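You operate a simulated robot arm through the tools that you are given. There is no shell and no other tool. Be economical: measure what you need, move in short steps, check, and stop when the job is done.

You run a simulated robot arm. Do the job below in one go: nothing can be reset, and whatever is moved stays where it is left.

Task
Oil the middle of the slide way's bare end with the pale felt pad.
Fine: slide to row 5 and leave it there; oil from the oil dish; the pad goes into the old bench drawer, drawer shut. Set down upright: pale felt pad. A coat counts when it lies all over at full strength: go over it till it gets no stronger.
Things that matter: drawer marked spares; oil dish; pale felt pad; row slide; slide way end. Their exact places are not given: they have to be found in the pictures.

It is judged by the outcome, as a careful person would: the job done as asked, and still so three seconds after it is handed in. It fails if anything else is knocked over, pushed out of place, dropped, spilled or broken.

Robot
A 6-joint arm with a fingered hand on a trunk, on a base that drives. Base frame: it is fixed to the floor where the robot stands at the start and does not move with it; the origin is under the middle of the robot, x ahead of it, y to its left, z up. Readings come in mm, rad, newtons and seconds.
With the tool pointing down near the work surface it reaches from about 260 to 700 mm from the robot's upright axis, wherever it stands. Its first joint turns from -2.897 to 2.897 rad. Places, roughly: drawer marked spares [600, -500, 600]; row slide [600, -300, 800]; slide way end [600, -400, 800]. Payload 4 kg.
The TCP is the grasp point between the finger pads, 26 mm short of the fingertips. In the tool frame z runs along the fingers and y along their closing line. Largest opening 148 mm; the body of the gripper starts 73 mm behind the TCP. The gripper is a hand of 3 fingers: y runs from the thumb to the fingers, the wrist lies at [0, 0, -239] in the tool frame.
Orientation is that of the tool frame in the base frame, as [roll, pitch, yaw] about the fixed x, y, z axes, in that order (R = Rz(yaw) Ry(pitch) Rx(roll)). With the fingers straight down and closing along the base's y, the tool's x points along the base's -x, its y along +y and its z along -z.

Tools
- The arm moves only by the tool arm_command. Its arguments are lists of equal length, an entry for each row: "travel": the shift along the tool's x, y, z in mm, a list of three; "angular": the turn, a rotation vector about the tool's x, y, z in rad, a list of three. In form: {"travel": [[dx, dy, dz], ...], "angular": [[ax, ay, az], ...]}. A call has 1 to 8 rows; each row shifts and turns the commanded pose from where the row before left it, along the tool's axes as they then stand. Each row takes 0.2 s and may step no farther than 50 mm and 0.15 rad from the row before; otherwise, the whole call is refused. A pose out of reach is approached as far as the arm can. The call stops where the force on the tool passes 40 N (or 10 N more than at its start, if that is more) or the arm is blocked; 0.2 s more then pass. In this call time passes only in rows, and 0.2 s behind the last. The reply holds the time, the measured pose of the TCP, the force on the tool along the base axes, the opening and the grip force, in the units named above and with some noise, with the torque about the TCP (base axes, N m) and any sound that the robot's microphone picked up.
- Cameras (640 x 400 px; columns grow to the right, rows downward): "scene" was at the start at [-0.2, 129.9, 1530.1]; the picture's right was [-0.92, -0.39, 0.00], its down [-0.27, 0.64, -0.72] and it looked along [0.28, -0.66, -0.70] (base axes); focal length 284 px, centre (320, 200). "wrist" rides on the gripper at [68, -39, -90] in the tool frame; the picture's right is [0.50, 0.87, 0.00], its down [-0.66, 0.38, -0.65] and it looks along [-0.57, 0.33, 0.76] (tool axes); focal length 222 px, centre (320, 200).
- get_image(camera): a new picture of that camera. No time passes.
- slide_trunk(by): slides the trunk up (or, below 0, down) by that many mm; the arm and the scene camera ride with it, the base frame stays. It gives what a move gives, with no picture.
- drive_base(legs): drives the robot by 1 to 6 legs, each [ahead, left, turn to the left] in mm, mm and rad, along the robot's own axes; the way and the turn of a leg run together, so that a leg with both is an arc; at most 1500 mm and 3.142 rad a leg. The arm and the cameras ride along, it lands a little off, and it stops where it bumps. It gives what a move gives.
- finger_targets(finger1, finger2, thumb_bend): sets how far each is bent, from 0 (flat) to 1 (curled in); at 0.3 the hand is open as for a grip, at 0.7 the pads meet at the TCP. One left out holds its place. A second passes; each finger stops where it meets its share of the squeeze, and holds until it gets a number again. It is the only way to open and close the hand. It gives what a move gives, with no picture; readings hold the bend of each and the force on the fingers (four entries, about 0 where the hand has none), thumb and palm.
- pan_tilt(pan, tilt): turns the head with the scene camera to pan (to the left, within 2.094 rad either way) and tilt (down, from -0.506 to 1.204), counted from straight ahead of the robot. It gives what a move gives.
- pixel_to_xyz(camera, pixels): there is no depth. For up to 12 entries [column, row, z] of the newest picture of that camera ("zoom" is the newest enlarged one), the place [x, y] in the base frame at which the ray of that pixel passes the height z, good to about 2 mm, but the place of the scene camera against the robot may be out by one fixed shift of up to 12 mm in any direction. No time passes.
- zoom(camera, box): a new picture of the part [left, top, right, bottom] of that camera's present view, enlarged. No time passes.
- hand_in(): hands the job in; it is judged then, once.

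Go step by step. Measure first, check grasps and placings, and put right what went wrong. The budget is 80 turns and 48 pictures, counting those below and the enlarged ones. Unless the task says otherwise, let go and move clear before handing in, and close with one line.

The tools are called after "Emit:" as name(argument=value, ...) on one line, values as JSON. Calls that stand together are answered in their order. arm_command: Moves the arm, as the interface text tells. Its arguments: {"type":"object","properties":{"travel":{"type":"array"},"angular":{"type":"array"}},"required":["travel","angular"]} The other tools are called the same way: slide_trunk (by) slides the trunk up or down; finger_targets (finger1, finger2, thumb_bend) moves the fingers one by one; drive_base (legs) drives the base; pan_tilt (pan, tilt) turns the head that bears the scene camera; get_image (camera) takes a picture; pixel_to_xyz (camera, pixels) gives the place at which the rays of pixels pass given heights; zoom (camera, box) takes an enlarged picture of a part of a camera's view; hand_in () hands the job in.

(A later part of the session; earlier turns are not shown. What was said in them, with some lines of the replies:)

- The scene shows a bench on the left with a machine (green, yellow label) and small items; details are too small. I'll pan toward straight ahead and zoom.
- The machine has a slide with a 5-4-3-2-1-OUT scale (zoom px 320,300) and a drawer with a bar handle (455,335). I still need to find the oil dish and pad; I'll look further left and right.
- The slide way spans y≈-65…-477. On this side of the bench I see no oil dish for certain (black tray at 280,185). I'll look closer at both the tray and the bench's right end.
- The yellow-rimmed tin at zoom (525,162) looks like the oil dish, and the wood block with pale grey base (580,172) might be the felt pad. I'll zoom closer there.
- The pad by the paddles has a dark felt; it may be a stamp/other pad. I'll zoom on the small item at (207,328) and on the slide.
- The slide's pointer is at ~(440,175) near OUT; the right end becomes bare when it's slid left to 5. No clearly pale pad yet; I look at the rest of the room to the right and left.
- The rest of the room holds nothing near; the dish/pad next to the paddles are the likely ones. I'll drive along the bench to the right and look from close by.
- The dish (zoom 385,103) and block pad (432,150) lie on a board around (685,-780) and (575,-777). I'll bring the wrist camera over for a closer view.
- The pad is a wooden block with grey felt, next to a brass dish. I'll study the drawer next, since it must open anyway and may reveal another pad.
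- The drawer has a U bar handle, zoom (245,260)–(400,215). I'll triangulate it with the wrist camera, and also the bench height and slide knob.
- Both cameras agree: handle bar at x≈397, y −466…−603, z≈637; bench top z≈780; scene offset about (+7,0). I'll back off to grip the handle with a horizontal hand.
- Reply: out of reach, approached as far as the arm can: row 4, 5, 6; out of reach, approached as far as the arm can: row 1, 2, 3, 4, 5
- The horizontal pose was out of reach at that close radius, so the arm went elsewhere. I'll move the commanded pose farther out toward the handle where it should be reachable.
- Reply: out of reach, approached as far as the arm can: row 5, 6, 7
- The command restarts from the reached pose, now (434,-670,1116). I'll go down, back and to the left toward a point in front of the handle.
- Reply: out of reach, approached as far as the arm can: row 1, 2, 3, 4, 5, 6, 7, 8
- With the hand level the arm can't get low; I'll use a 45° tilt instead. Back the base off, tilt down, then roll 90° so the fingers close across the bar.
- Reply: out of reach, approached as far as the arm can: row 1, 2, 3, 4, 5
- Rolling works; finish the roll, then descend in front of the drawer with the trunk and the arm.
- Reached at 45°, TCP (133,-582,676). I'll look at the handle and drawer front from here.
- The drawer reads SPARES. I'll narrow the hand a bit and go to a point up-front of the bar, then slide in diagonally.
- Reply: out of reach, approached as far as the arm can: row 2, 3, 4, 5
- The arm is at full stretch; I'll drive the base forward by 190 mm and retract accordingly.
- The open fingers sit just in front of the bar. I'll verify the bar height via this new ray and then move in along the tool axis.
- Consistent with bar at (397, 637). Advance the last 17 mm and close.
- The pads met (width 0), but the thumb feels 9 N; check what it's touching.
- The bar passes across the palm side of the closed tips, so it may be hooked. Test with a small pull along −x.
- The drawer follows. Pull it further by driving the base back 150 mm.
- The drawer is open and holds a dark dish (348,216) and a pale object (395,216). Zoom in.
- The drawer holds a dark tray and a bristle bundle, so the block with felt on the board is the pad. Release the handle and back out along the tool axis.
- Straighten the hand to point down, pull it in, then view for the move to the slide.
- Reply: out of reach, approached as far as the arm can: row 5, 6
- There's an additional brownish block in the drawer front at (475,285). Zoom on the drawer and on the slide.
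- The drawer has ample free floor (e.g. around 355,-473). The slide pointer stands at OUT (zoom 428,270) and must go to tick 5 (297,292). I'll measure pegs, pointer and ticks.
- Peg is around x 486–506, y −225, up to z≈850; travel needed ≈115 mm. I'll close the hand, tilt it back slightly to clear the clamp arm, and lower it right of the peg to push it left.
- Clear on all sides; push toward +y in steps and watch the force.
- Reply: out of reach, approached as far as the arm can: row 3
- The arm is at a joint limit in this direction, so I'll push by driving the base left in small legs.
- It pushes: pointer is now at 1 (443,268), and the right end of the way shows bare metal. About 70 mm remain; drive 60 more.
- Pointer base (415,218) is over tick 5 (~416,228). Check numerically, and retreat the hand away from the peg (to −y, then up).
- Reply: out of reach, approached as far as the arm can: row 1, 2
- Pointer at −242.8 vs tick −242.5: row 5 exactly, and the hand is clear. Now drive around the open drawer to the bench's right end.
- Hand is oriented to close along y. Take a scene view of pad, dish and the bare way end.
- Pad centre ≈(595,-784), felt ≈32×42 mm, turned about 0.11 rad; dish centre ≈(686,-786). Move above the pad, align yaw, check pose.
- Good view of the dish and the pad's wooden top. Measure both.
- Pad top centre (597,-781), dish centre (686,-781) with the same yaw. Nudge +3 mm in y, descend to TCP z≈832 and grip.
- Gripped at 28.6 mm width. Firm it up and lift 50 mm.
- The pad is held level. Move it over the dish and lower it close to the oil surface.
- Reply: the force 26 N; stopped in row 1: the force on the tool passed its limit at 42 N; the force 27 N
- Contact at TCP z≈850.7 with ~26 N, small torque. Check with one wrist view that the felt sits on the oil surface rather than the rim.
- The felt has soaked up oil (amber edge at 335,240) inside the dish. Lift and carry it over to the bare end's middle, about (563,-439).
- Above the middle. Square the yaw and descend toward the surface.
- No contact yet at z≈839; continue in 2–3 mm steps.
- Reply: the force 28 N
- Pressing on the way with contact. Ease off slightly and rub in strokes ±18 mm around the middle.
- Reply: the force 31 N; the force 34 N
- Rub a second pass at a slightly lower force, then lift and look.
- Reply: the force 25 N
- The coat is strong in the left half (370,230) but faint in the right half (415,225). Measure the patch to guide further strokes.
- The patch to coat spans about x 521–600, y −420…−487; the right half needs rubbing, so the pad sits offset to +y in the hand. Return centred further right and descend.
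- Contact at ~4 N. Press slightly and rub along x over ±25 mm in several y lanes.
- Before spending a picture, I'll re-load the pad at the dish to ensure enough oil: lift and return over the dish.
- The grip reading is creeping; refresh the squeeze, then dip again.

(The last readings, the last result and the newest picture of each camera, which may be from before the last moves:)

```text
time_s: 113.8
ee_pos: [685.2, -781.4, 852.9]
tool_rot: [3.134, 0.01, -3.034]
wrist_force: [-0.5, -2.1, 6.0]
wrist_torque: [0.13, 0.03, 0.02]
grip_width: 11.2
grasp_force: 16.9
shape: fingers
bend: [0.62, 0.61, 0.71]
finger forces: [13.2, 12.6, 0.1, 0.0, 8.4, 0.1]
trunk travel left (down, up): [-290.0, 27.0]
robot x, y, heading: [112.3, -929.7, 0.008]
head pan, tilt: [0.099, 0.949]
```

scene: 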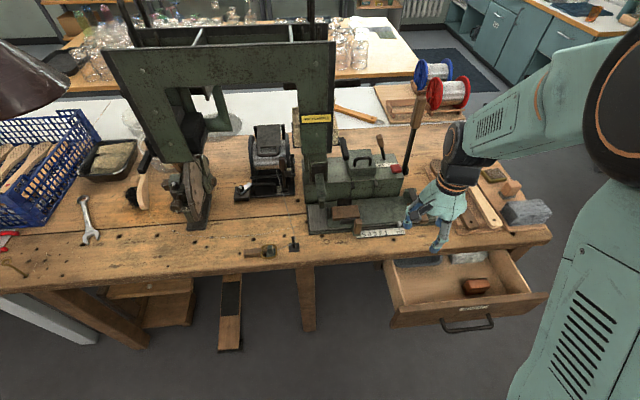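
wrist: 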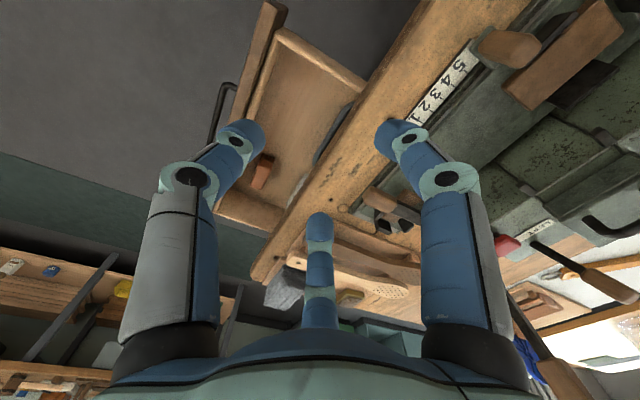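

Light contact in the dish. Press a bit, then shift 7 mm toward −y (pad sits offset in the hand) and press again.

Emit:
arm_command(travel=[[0, 0, 1.5], [0, 0, -6], [0, -7, -6], [0, 0, 7], [0, 0, 4], [0, 0, 1]], angular=[[0, 0, 0], [0, 0, 0], [0, 0, 0], [0, 0, 0], [0, 0, 0], [0, 0, 0]])

Emit:
arm_command(travel=[[0, 0, -5], [0, 0, -35], [0, 0, -35]], angular=[[0, 0, 0], [0, 0, 0], [0, 0, 0]])

```text
time_s: 115.2
ee_pos: [687.7, -788.5, 851.5]
tool_rot: [3.135, 0.009, -3.035]
wrist_force: [0.3, -1.1, 4.5]
wrist_torque: [0.12, 0.04, -0.02]
grip_width: 11.3
grasp_force: 16.9
shape: fingers
bend: [0.62, 0.61, 0.71]
finger forces: [12.9, 12.9, 0.0, 0.0, 8.3, 0.0]
trunk travel left (down, up): [-290.0, 27.0]
robot x, y, heading: [113.6, -927.9, 0.008]
head pan, tilt: [0.099, 0.949]
```

```text
time_s: 116.0
ee_pos: [686.1, -789.4, 925.8]
tool_rot: [3.133, 0.009, -3.035]
wrist_force: [0.1, 0.0, -0.7]
wrist_torque: [0.01, 0.02, -0.01]
grip_width: 11.0
grasp_force: 15.5
shape: fingers
bend: [0.62, 0.61, 0.72]
finger forces: [11.5, 11.6, 0.1, 0.0, 7.6, 0.0]
trunk travel left (down, up): [-290.0, 27.0]
robot x, y, heading: [116.7, -928.2, 0.005]
head pan, tilt: [0.099, 0.949]
```

Emit:
arm_command(travel=[[11.2, 41, 0], [11.2, 41, 0], [11.2, 41, 0], [11.2, 41, 0], [11.2, 41, 0], [11.2, 41, 0], [11.2, 41, 0], [11.2, 41, 0]], angular=[[0, 0, 0], [0, 0, 0], [0, 0, 0], [0, 0, 0], [0, 0, 0], [0, 0, 0], [0, 0, 0], [0, 0, 0.107]])

Emit:
arm_command(travel=[[0, 0, 45], [0, 0, 37], [0, 0, 5], [0, 0, 2], [0, 0, 1.5]], angular=[[0, 0, 0], [0, 0, 0], [0, 0, 0], [0, 0, 0], [0, 0, 0]])

```text
time_s: 117.8
ee_pos: [560.4, -471.4, 925.9]
tool_rot: [3.135, 0.008, 3.14]
wrist_force: [-0.4, 0.5, -0.3]
wrist_torque: [-0.07, 0.01, 0.02]
grip_width: 10.9
grasp_force: 15.3
shape: fingers
bend: [0.62, 0.61, 0.72]
finger forces: [11.2, 11.4, 0.0, 0.0, 7.6, 0.0]
trunk travel left (down, up): [-290.0, 27.0]
robot x, y, heading: [112.7, -932.3, 0.007]
head pan, tilt: [0.099, 0.949]
```

```text
time_s: 119.0
ee_pos: [561.5, -471.6, 836.9]
tool_rot: [3.133, 0.01, -3.14]
wrist_force: [0.5, -2.1, 4.2]
wrist_torque: [0.12, -0.01, 0.02]
grip_width: 11.0
grasp_force: 16.6
shape: fingers
bend: [0.62, 0.61, 0.71]
finger forces: [12.3, 13.0, 0.0, 0.0, 7.6, 0.1]
trunk travel left (down, up): [-290.0, 27.0]
robot x, y, heading: [116.6, -935.8, 0.005]
head pan, tilt: [0.099, 0.949]
```

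Contact regained; go over the entire patch again in lanes.

Emit:
arm_command(travel=[[0, -12, 1.3], [25, 0, 0], [-25, 0, 0], [-25, 0, 0], [0, 12, 0], [25, 0, 0], [25, 0, 0], [0, 12, 0]], angular=[[0, 0, 0], [0, 0, 0], [0, 0, 0], [0, 0, 0], [0, 0, 0], [0, 0, 0], [0, 0, 0], [0, 0, 0]])

Emit:
arm_command(travel=[[-25, 0, 0], [-25, 0, 0], [0, 12, 0], [25, 0, 0], [25, 0, 0], [0, 12, 0], [-25, 0, 0], [-25, 0, 0]], angular=[[0, 0, 0], [0, 0, 0], [0, 0, 0], [0, 0, 0], [0, 0, 0], [0, 0, 0], [0, 0, 0], [0, 0, 0]])

Emit:
arm_command(travel=[[0, -18, 0], [25, 0, 0], [25, 0, 0], [0, -14, 0], [-25, 0, 0], [-25, 0, 0], [0, -14, 0], [25, 0, 0]], angular=[[0, 0, 0], [0, 0, 0], [0, 0, 0], [0, 0, 0], [0, 0, 0], [0, 0, 0], [0, 0, 0], [0, 0, 0]])

Emit:
arm_command(travel=[[25, 0, 0], [0, 15, 0], [-25, 0, 0], [-25, 0, 0], [0, 15, 0], [25, 0, 0], [25, 0, 0], [-25, -15, 0]], angular=[[0, 0, 0], [0, 0, 0], [0, 0, 0], [0, 0, 0], [0, 0, 0], [0, 0, 0], [0, 0, 0], [0, 0, 0]])

```text
time_s: 120.8
ee_pos: [537.5, -459.2, 835.1]
tool_rot: [3.134, 0.01, 3.141]
wrist_force: [0.0, -5.9, 17.4]
wrist_torque: [0.02, -0.06, -0.04]
grip_width: 10.4
grasp_force: 21.1
shape: fingers
bend: [0.62, 0.61, 0.71]
finger forces: [14.2, 16.2, 0.0, 0.0, 11.8, 0.0]
trunk travel left (down, up): [-290.0, 27.0]
robot x, y, heading: [114.0, -929.2, 0.006]
head pan, tilt: [0.099, 0.949]
```

```text
time_s: 122.6
ee_pos: [585.1, -434.3, 835.6]
tool_rot: [3.132, 0.011, -3.141]
wrist_force: [-4.0, 0.1, 9.5]
wrist_torque: [0.11, 0.12, 0.03]
grip_width: 10.6
grasp_force: 18.1
shape: fingers
bend: [0.62, 0.61, 0.71]
finger forces: [16.3, 13.4, 0.0, 0.1, 7.4, 0.1]
trunk travel left (down, up): [-290.0, 27.0]
robot x, y, heading: [112.6, -928.2, 0.003]
head pan, tilt: [0.099, 0.949]
```

```text
time_s: 124.4
ee_pos: [560.9, -482.1, 836.0]
tool_rot: [3.132, 0.009, 3.141]
wrist_force: [2.0, -1.2, 8.1]
wrist_torque: [0.06, -0.1, -0.04]
grip_width: 10.1
grasp_force: 18.8
shape: fingers
bend: [0.62, 0.61, 0.71]
finger forces: [13.2, 16.0, 0.0, 0.0, 8.0, 0.1]
trunk travel left (down, up): [-290.0, 27.0]
robot x, y, heading: [113.3, -931.6, 0.008]
head pan, tilt: [0.099, 0.949]
```

```text
time_s: 126.2
ee_pos: [560.0, -467.0, 834.7]
tool_rot: [3.13, 0.009, -3.139]
wrist_force: [-2.9, 2.4, 11.3]
wrist_torque: [0.17, 0.09, 0.02]
grip_width: 10.4
grasp_force: 19.1
shape: fingers
bend: [0.62, 0.61, 0.72]
finger forces: [17.2, 14.5, 0.0, 0.0, 6.2, 0.0]
trunk travel left (down, up): [-290.0, 27.0]
robot x, y, heading: [112.8, -932.5, 0.009]
head pan, tilt: [0.099, 0.949]
```

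One more cross-direction pass, then lift, move aside and look.

Emit:
arm_command(travel=[[-24, -15, 0.5], [0, 25, 0], [0, 25, 0], [16, 0, 0], [0, -25, 0], [0, -25, 0], [16, 0, 0], [0, 25, 0]], angular=[[0, 0, 0], [0, 0, 0], [0, 0, 0], [0, 0, 0], [0, 0, 0], [0, 0, 0], [0, 0, 0], [0, 0, 0]])

Emit:
arm_command(travel=[[0, 25, 0], [16, 0, 0], [0, -25, 0], [0, -25, 0], [-24, 15, 0]], angular=[[0, 0, 0], [0, 0, 0], [0, 0, 0], [0, 0, 0], [0, 0, 0]])

Emit:
arm_command(travel=[[0, 0, -45], [0, 0, -45], [0, -45, 0], [0, -45, 0], [0, -45, 0], [0, -45, 0]], angular=[[0, 0, 0], [0, 0, 0], [0, 0, 0], [0, 0, 0], [0, 0, 0], [0, 0, 0]])

Emit:
zoom(camera="scene", box=[170, 180, 300, 260])

```text
time_s: 128.0
ee_pos: [552.7, -458.1, 834.5]
tool_rot: [3.132, 0.009, 3.141]
wrist_force: [-0.1, -5.6, 18.4]
wrist_torque: [-0.06, -0.04, -0.04]
grip_width: 9.7
grasp_force: 21.9
shape: fingers
bend: [0.62, 0.61, 0.72]
finger forces: [15.9, 16.4, 0.1, 0.1, 11.6, 0.0]
trunk travel left (down, up): [-290.0, 27.0]
robot x, y, heading: [114.8, -931.2, 0.005]
head pan, tilt: [0.099, 0.949]
```

```text
time_s: 129.2
ee_pos: [560.2, -468.2, 834.8]
tool_rot: [3.132, 0.008, -3.14]
wrist_force: [-4.9, -3.1, 18.1]
wrist_torque: [0.03, 0.17, 0.03]
grip_width: 10.4
grasp_force: 21.9
shape: fingers
bend: [0.61, 0.61, 0.72]
finger forces: [18.8, 15.2, 0.0, 0.0, 9.7, 0.0]
trunk travel left (down, up): [-290.0, 27.0]
robot x, y, heading: [111.7, -932.1, 0.01]
head pan, tilt: [0.099, 0.949]
```

```text
time_s: 130.6
ee_pos: [562.1, -646.6, 922.8]
tool_rot: [3.133, 0.006, -3.14]
wrist_force: [-0.4, 0.7, -0.4]
wrist_torque: [0.02, -0.01, 0.0]
grip_width: 9.4
grasp_force: 15.1
shape: fingers
bend: [0.62, 0.61, 0.72]
finger forces: [11.7, 12.3, 0.0, 0.0, 6.1, 0.0]
trunk travel left (down, up): [-290.0, 27.0]
robot x, y, heading: [113.4, -930.2, 0.009]
head pan, tilt: [0.099, 0.949]
```

```text
4.92 times, centred on (235, 220) of scene
```

zoom: 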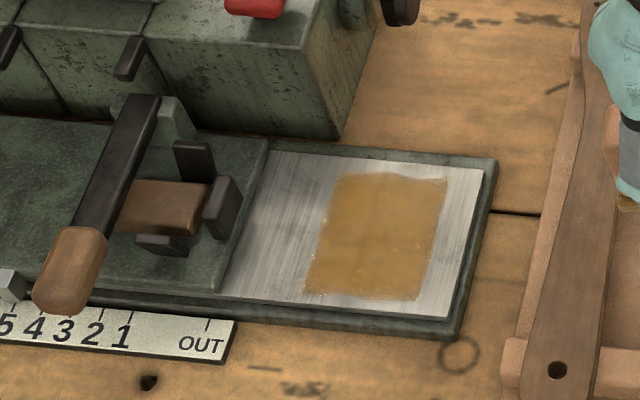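

The patch is evenly coated amber and the pointer remains at 5. Now carry the pad over the open drawer's free spot (335,-470).

Emit:
arm_command(travel=[[28.4, 22.1, 0], [28.4, 22.1, 0], [28.4, 22.1, 0], [28.4, 22.1, 0], [28.4, 22.1, 0], [28.4, 22.1, 0], [28.4, 22.1, 0], [28.4, 22.1, 0]], angular=[[0, 0, 0], [0, 0, 0], [0, 0, 0], [0, 0, 0], [0, 0, 0], [0, 0, 0], [0, 0, 0], [0, 0, 0]])

Emit:
slide_trunk(by=-170)

```text
time_s: 132.4
ee_pos: [333.7, -472.0, 919.4]
tool_rot: [3.136, 0.01, 3.141]
wrist_force: [0.0, -0.4, -0.3]
wrist_torque: [0.0, 0.0, -0.01]
grip_width: 9.5
grasp_force: 14.8
shape: fingers
bend: [0.62, 0.61, 0.72]
finger forces: [11.5, 12.2, 0.0, 0.0, 6.1, 0.0]
trunk travel left (down, up): [-290.0, 27.0]
robot x, y, heading: [113.1, -932.2, 0.01]
head pan, tilt: [0.099, 0.949]
```

```text
time_s: 134.3
ee_pos: [334.3, -470.1, 752.2]
tool_rot: [3.132, 0.009, -3.14]
wrist_force: [1.0, -0.5, -1.4]
wrist_torque: [0.0, 0.04, -0.01]
grip_width: 9.7
grasp_force: 14.6
shape: fingers
bend: [0.62, 0.61, 0.72]
finger forces: [11.5, 12.1, 0.1, 0.0, 6.1, 0.0]
trunk travel left (down, up): [-120.0, 197.0]
robot x, y, heading: [112.4, -927.5, 0.008]
head pan, tilt: [0.099, 0.949]
```

Descend into the drawer, feeling for the floor.

Emit:
arm_command(travel=[[0, 0, 30], [0, 0, 30], [0, 0, 10], [0, 0, 5], [0, 0, 5], [0, 0, 5], [0, 0, 5]], angular=[[0, 0, 0], [0, 0, 0], [0, 0, 0], [0, 0, 0], [0, 0, 0], [0, 0, 0], [0, 0, 0]])

```text
time_s: 135.9
ee_pos: [333.7, -471.4, 662.0]
tool_rot: [3.134, 0.008, -3.14]
wrist_force: [0.2, -0.1, -0.4]
wrist_torque: [-0.02, 0.0, -0.02]
grip_width: 9.3
grasp_force: 15.0
shape: fingers
bend: [0.62, 0.61, 0.72]
finger forces: [11.6, 12.1, 0.2, 0.0, 6.1, 0.1]
trunk travel left (down, up): [-120.0, 197.0]
robot x, y, heading: [107.2, -930.3, 0.003]
head pan, tilt: [0.099, 0.949]
```

Emit:
arm_command(travel=[[0, 0, 4], [0, 0, 4], [0, 0, 4], [0, 0, 3]], angular=[[0, 0, 0], [0, 0, 0], [0, 0, 0], [0, 0, 0]])

```text
time_s: 136.9
ee_pos: [334.7, -470.3, 648.0]
tool_rot: [3.131, 0.009, 3.141]
wrist_force: [-1.1, -0.8, 12.7]
wrist_torque: [0.16, 0.0, 0.03]
grip_width: 9.8
grasp_force: 19.4
shape: fingers
bend: [0.62, 0.61, 0.71]
finger forces: [15.2, 16.0, 0.1, 0.0, 7.7, 0.1]
trunk travel left (down, up): [-120.0, 197.0]
robot x, y, heading: [114.5, -928.8, 0.005]
head pan, tilt: [0.099, 0.949]
```

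The pad stands on the drawer floor (12.7 N). Release gradually.

Emit:
arm_command(travel=[[0, 0, -1]], angular=[[0, 0, 0]])

Emit:
finger_targets(finger1=0.57, finger2=0.57, thumb_bend=0.6)

Emit:
finger_targets(finger1=0.42, finger2=0.42, thumb_bend=0.42)

Emit:
arm_command(travel=[[0, 0, -20], [0, 0, -40], [0, 0, -40], [0, 0, -40]], angular=[[0, 0, 0], [0, 0, 0], [0, 0, 0], [0, 0, 0]])

```text
time_s: 137.3
ee_pos: [335.9, -469.2, 649.3]
tool_rot: [3.132, 0.008, -3.14]
wrist_force: [1.0, 0.5, 6.9]
wrist_torque: [0.15, -0.05, 0.06]
grip_width: 9.5
grasp_force: 18.0
shape: fingers
bend: [0.62, 0.61, 0.71]
finger forces: [13.3, 15.7, 0.0, 0.1, 6.4, 0.0]
trunk travel left (down, up): [-120.0, 197.0]
robot x, y, heading: [116.2, -931.0, 0.01]
head pan, tilt: [0.099, 0.949]
```

```text
time_s: 138.3
ee_pos: [334.2, -470.0, 647.2]
tool_rot: [3.133, 0.009, -3.139]
wrist_force: [0.0, 0.0, -0.1]
wrist_torque: [-0.01, -0.01, 0.03]
grip_width: 35.8
grasp_force: 0.1
shape: fingers
bend: [0.56, 0.56, 0.6]
finger forces: [0.0, 0.0, 0.0, 0.0, 0.1, 0.1]
trunk travel left (down, up): [-120.0, 197.0]
robot x, y, heading: [114.9, -927.9, 0.003]
head pan, tilt: [0.099, 0.949]
```

```text
time_s: 139.3
ee_pos: [334.7, -469.9, 647.6]
tool_rot: [3.133, 0.008, -3.14]
wrist_force: [1.2, 0.1, -0.6]
wrist_torque: [0.02, -0.01, -0.02]
grip_width: 87.7
grasp_force: 0.8
shape: fingers
bend: [0.43, 0.42, 0.42]
finger forces: [0.8, 0.1, 0.0, 0.0, 0.0, 0.0]
trunk travel left (down, up): [-120.0, 197.0]
robot x, y, heading: [110.9, -930.2, 0.012]
head pan, tilt: [0.099, 0.949]
```

```text
time_s: 140.3
ee_pos: [330.8, -472.4, 789.7]
tool_rot: [3.133, 0.011, -3.139]
wrist_force: [-0.4, 0.6, 0.3]
wrist_torque: [0.0, -0.01, 0.01]
grip_width: 88.0
grasp_force: 0.0
shape: fingers
bend: [0.42, 0.42, 0.42]
finger forces: [0.1, 0.0, 0.0, 0.1, 0.0, 0.0]
trunk travel left (down, up): [-120.0, 197.0]
robot x, y, heading: [114.6, -932.9, 0.007]
head pan, tilt: [0.099, 0.949]
```

Released and clear. Use the last picture to verify the pad stands upright in the drawer.

Emit:
zoom(camera="wrist", box=[160, 20, 480, 220])

```text
2.00 times, centred on (320, 120) of wrist
```

zoom: 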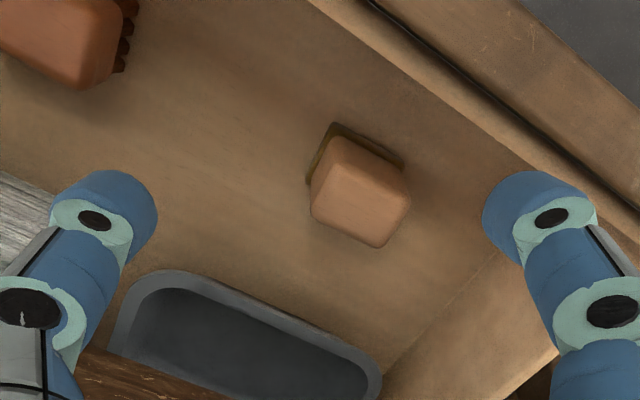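

The pad stands upright on its felt at zoom (360,195). Now close the fist and bring it in front of the drawer handle to push it shut.

Emit:
finger_targets(finger1=0.7, finger2=0.7, thumb_bend=0.7)

Emit:
arm_command(travel=[[38.2, -12.6, 0], [38.2, -12.6, 0], [38.2, -12.6, 0], [38.2, -12.6, 0], [38.2, -12.6, 0], [0, 0, 0], [0, 0, 0]], angular=[[0, 0, 0], [0, 0, 0], [0, 0, 0], [0, 0, 0], [0, 0, 0], [0, -0.15, 0], [0, -0.15, 0]])

```text
time_s: 141.3
ee_pos: [334.1, -471.4, 788.4]
tool_rot: [3.133, 0.009, -3.139]
wrist_force: [-1.0, 0.0, -0.1]
wrist_torque: [-0.01, 0.0, 0.01]
grip_width: 0.1
grasp_force: 0.1
shape: fingers
bend: [0.69, 0.69, 0.7]
finger forces: [0.0, 0.0, 0.0, 0.0, 0.0, 0.0]
trunk travel left (down, up): [-120.0, 197.0]
robot x, y, heading: [117.3, -928.9, 0.008]
head pan, tilt: [0.099, 0.949]
```

```text
time_s: 142.9
ee_pos: [212.0, -556.8, 776.8]
tool_rot: [-3.125, 0.296, 2.967]
wrist_force: [0.6, 0.1, 0.4]
wrist_torque: [-0.02, -0.01, 0.0]
grip_width: 0.3
grasp_force: 0.1
shape: fingers
bend: [0.69, 0.69, 0.7]
finger forces: [0.1, 0.0, 0.0, 0.0, 0.0, 0.0]
trunk travel left (down, up): [-120.0, 197.0]
robot x, y, heading: [112.9, -929.9, 0.006]
head pan, tilt: [0.099, 0.949]
stopped in row 7: the arm was blocked; the commanded pose is now the measured one
```

The arm was blocked by its own limits there (no contact force). I'll back the base off 115 mm, lower with the trunk, then push with the arm.

Emit:
drive_base(legs=[[-115, 0, 0]])

Emit:
slide_trunk(by=-118)

```text
time_s: 144.2
ee_pos: [100.1, -557.3, 776.7]
tool_rot: [-3.127, 0.298, 2.964]
wrist_force: [-0.1, 0.1, -0.7]
wrist_torque: [0.0, -0.02, -0.03]
grip_width: 0.5
grasp_force: 0.1
shape: fingers
bend: [0.69, 0.69, 0.7]
finger forces: [0.0, 0.0, 0.1, 0.0, 0.1, 0.0]
trunk travel left (down, up): [-120.0, 197.0]
robot x, y, heading: [-5.6, -930.1, 0.001]
head pan, tilt: [0.099, 0.949]
```

```text
time_s: 145.6
ee_pos: [123.0, -567.3, 653.8]
tool_rot: [-3.114, 0.3, 2.906]
wrist_force: [0.3, -0.2, -0.8]
wrist_torque: [0.0, 0.01, 0.0]
grip_width: 0.0
grasp_force: 0.1
shape: fingers
bend: [0.69, 0.69, 0.7]
finger forces: [0.0, 0.0, 0.1, 0.0, 0.0, 0.0]
trunk travel left (down, up): [-2.0, 315.0]
robot x, y, heading: [-0.6, -929.6, 0.005]
head pan, tilt: [0.099, 0.949]
```

Now in front of the handle. Approach to (183,-535,642).

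Emit:
arm_command(travel=[[-15, 15, 8.8], [-15, 15, 8.8], [-15, 15, 8.8]], angular=[[0, 0, 0], [0, 0, 0], [0, 0, 0]])

```text
time_s: 146.4
ee_pos: [156.4, -524.2, 644.7]
tool_rot: [-3.123, 0.298, 2.969]
wrist_force: [0.1, -0.7, 0.4]
wrist_torque: [0.0, -0.03, 0.01]
grip_width: 0.0
grasp_force: 0.1
shape: fingers
bend: [0.69, 0.69, 0.7]
finger forces: [0.0, 0.0, 0.0, 0.0, 0.1, 0.0]
trunk travel left (down, up): [-2.0, 315.0]
robot x, y, heading: [-1.6, -931.4, -0.002]
head pan, tilt: [0.099, 0.949]
```

Emit:
arm_command(travel=[[-28.2, -3, 8.7], [-28.2, 3, 8.7], [-28.2, 5.2, 8.7], [-28.2, 5.2, 8.7], [-28.2, 5.2, 8.7]], angular=[[0, 0, 0], [0, 0, 0], [0, 0, 0], [0, 0, 0], [0, 0, 0]])

```text
time_s: 147.6
ee_pos: [304.1, -532.9, 645.2]
tool_rot: [-3.124, 0.295, 2.966]
wrist_force: [-0.9, -0.8, -0.1]
wrist_torque: [-0.02, 0.0, -0.01]
grip_width: 0.3
grasp_force: 0.2
shape: fingers
bend: [0.69, 0.7, 0.7]
finger forces: [0.1, 0.0, 0.0, 0.1, 0.0, 0.1]
trunk travel left (down, up): [-2.0, 315.0]
robot x, y, heading: [-1.4, -931.0, 0.001]
head pan, tilt: [0.099, 0.949]
```

Moved freely to x=304 (the drawer slides easily). Continue until it stops.

Emit:
arm_command(travel=[[-18.8, 3.4, 5.8], [-18.8, 3.4, 5.8], [-14.1, 2.6, 4.4], [-9.4, 1.7, 2.9], [-9.4, 1.7, 2.9]], angular=[[0, 0, 0], [0, 0, 0], [0, 0, 0], [0, 0, 0], [0, 0, 0]])

```text
time_s: 148.8
ee_pos: [379.5, -533.8, 645.5]
tool_rot: [-3.127, 0.299, 2.965]
wrist_force: [-14.2, 4.1, 10.8]
wrist_torque: [0.08, -0.12, 0.19]
grip_width: 6.6
grasp_force: 8.4
shape: fingers
bend: [0.66, 0.73, 0.7]
finger forces: [0.0, 17.7, 0.0, 0.0, 0.0, 0.0]
trunk travel left (down, up): [-2.0, 315.0]
robot x, y, heading: [-1.2, -928.2, 0.01]
head pan, tilt: [0.099, 0.949]
```

Resistance of 14 N at x≈380, matching the bar's closed position (front of the bar ≈391). One more small push to confirm it is fully home.

Emit:
arm_command(travel=[[-4, 0.7, 1.2], [-3, 0.5, 0.9]], angular=[[0, 0, 0], [0, 0, 0]])

```text
time_s: 149.4
ee_pos: [385.5, -533.2, 646.4]
tool_rot: [-3.125, 0.299, 2.966]
wrist_force: [-30.4, 7.7, 13.4]
wrist_torque: [0.19, 0.07, -0.02]
grip_width: 4.4
grasp_force: 18.5
shape: fingers
bend: [0.67, 0.74, 0.7]
finger forces: [0.0, 22.8, 0.0, 0.0, 14.5, 0.0]
trunk travel left (down, up): [-2.0, 315.0]
robot x, y, heading: [-1.9, -927.8, 0.005]
head pan, tilt: [0.099, 0.949]
5 turns are left
```

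30 N without drawer travel: it's shut. Withdraw the hand straight back.

Emit:
arm_command(travel=[[9.4, -1.7, -2.9], [28.2, -5.2, -8.7], [28.2, -5.2, -8.7], [28.2, -5.2, -8.7]], angular=[[0, 0, 0], [0, 0, 0], [0, 0, 0], [0, 0, 0]])

```text
time_s: 150.4
ee_pos: [288.4, -532.7, 644.7]
tool_rot: [-3.127, 0.298, 2.964]
wrist_force: [-0.4, 0.6, 0.1]
wrist_torque: [-0.02, 0.0, -0.01]
grip_width: 0.8
grasp_force: 0.0
shape: fingers
bend: [0.69, 0.7, 0.7]
finger forces: [0.0, 0.1, 0.0, 0.0, 0.0, 0.0]
trunk travel left (down, up): [-2.0, 315.0]
robot x, y, heading: [2.3, -931.2, 0.005]
head pan, tilt: [0.099, 0.949]
4 turns are left
```

The hand is free with no forces on it and clear of the handle. Handing in now.

Emit:
hand_in()

```text
The job is handed in.
```

The job is handed in: the slide is at row 5, the middle of the way's bare right end has an even coat of oil, and the pad stands upright in the SPARES drawer. I had no pictures left to check the closed drawer by eye. I judged it shut because it stopped moving under a 30 N push, near where the handle sat before I opened it.
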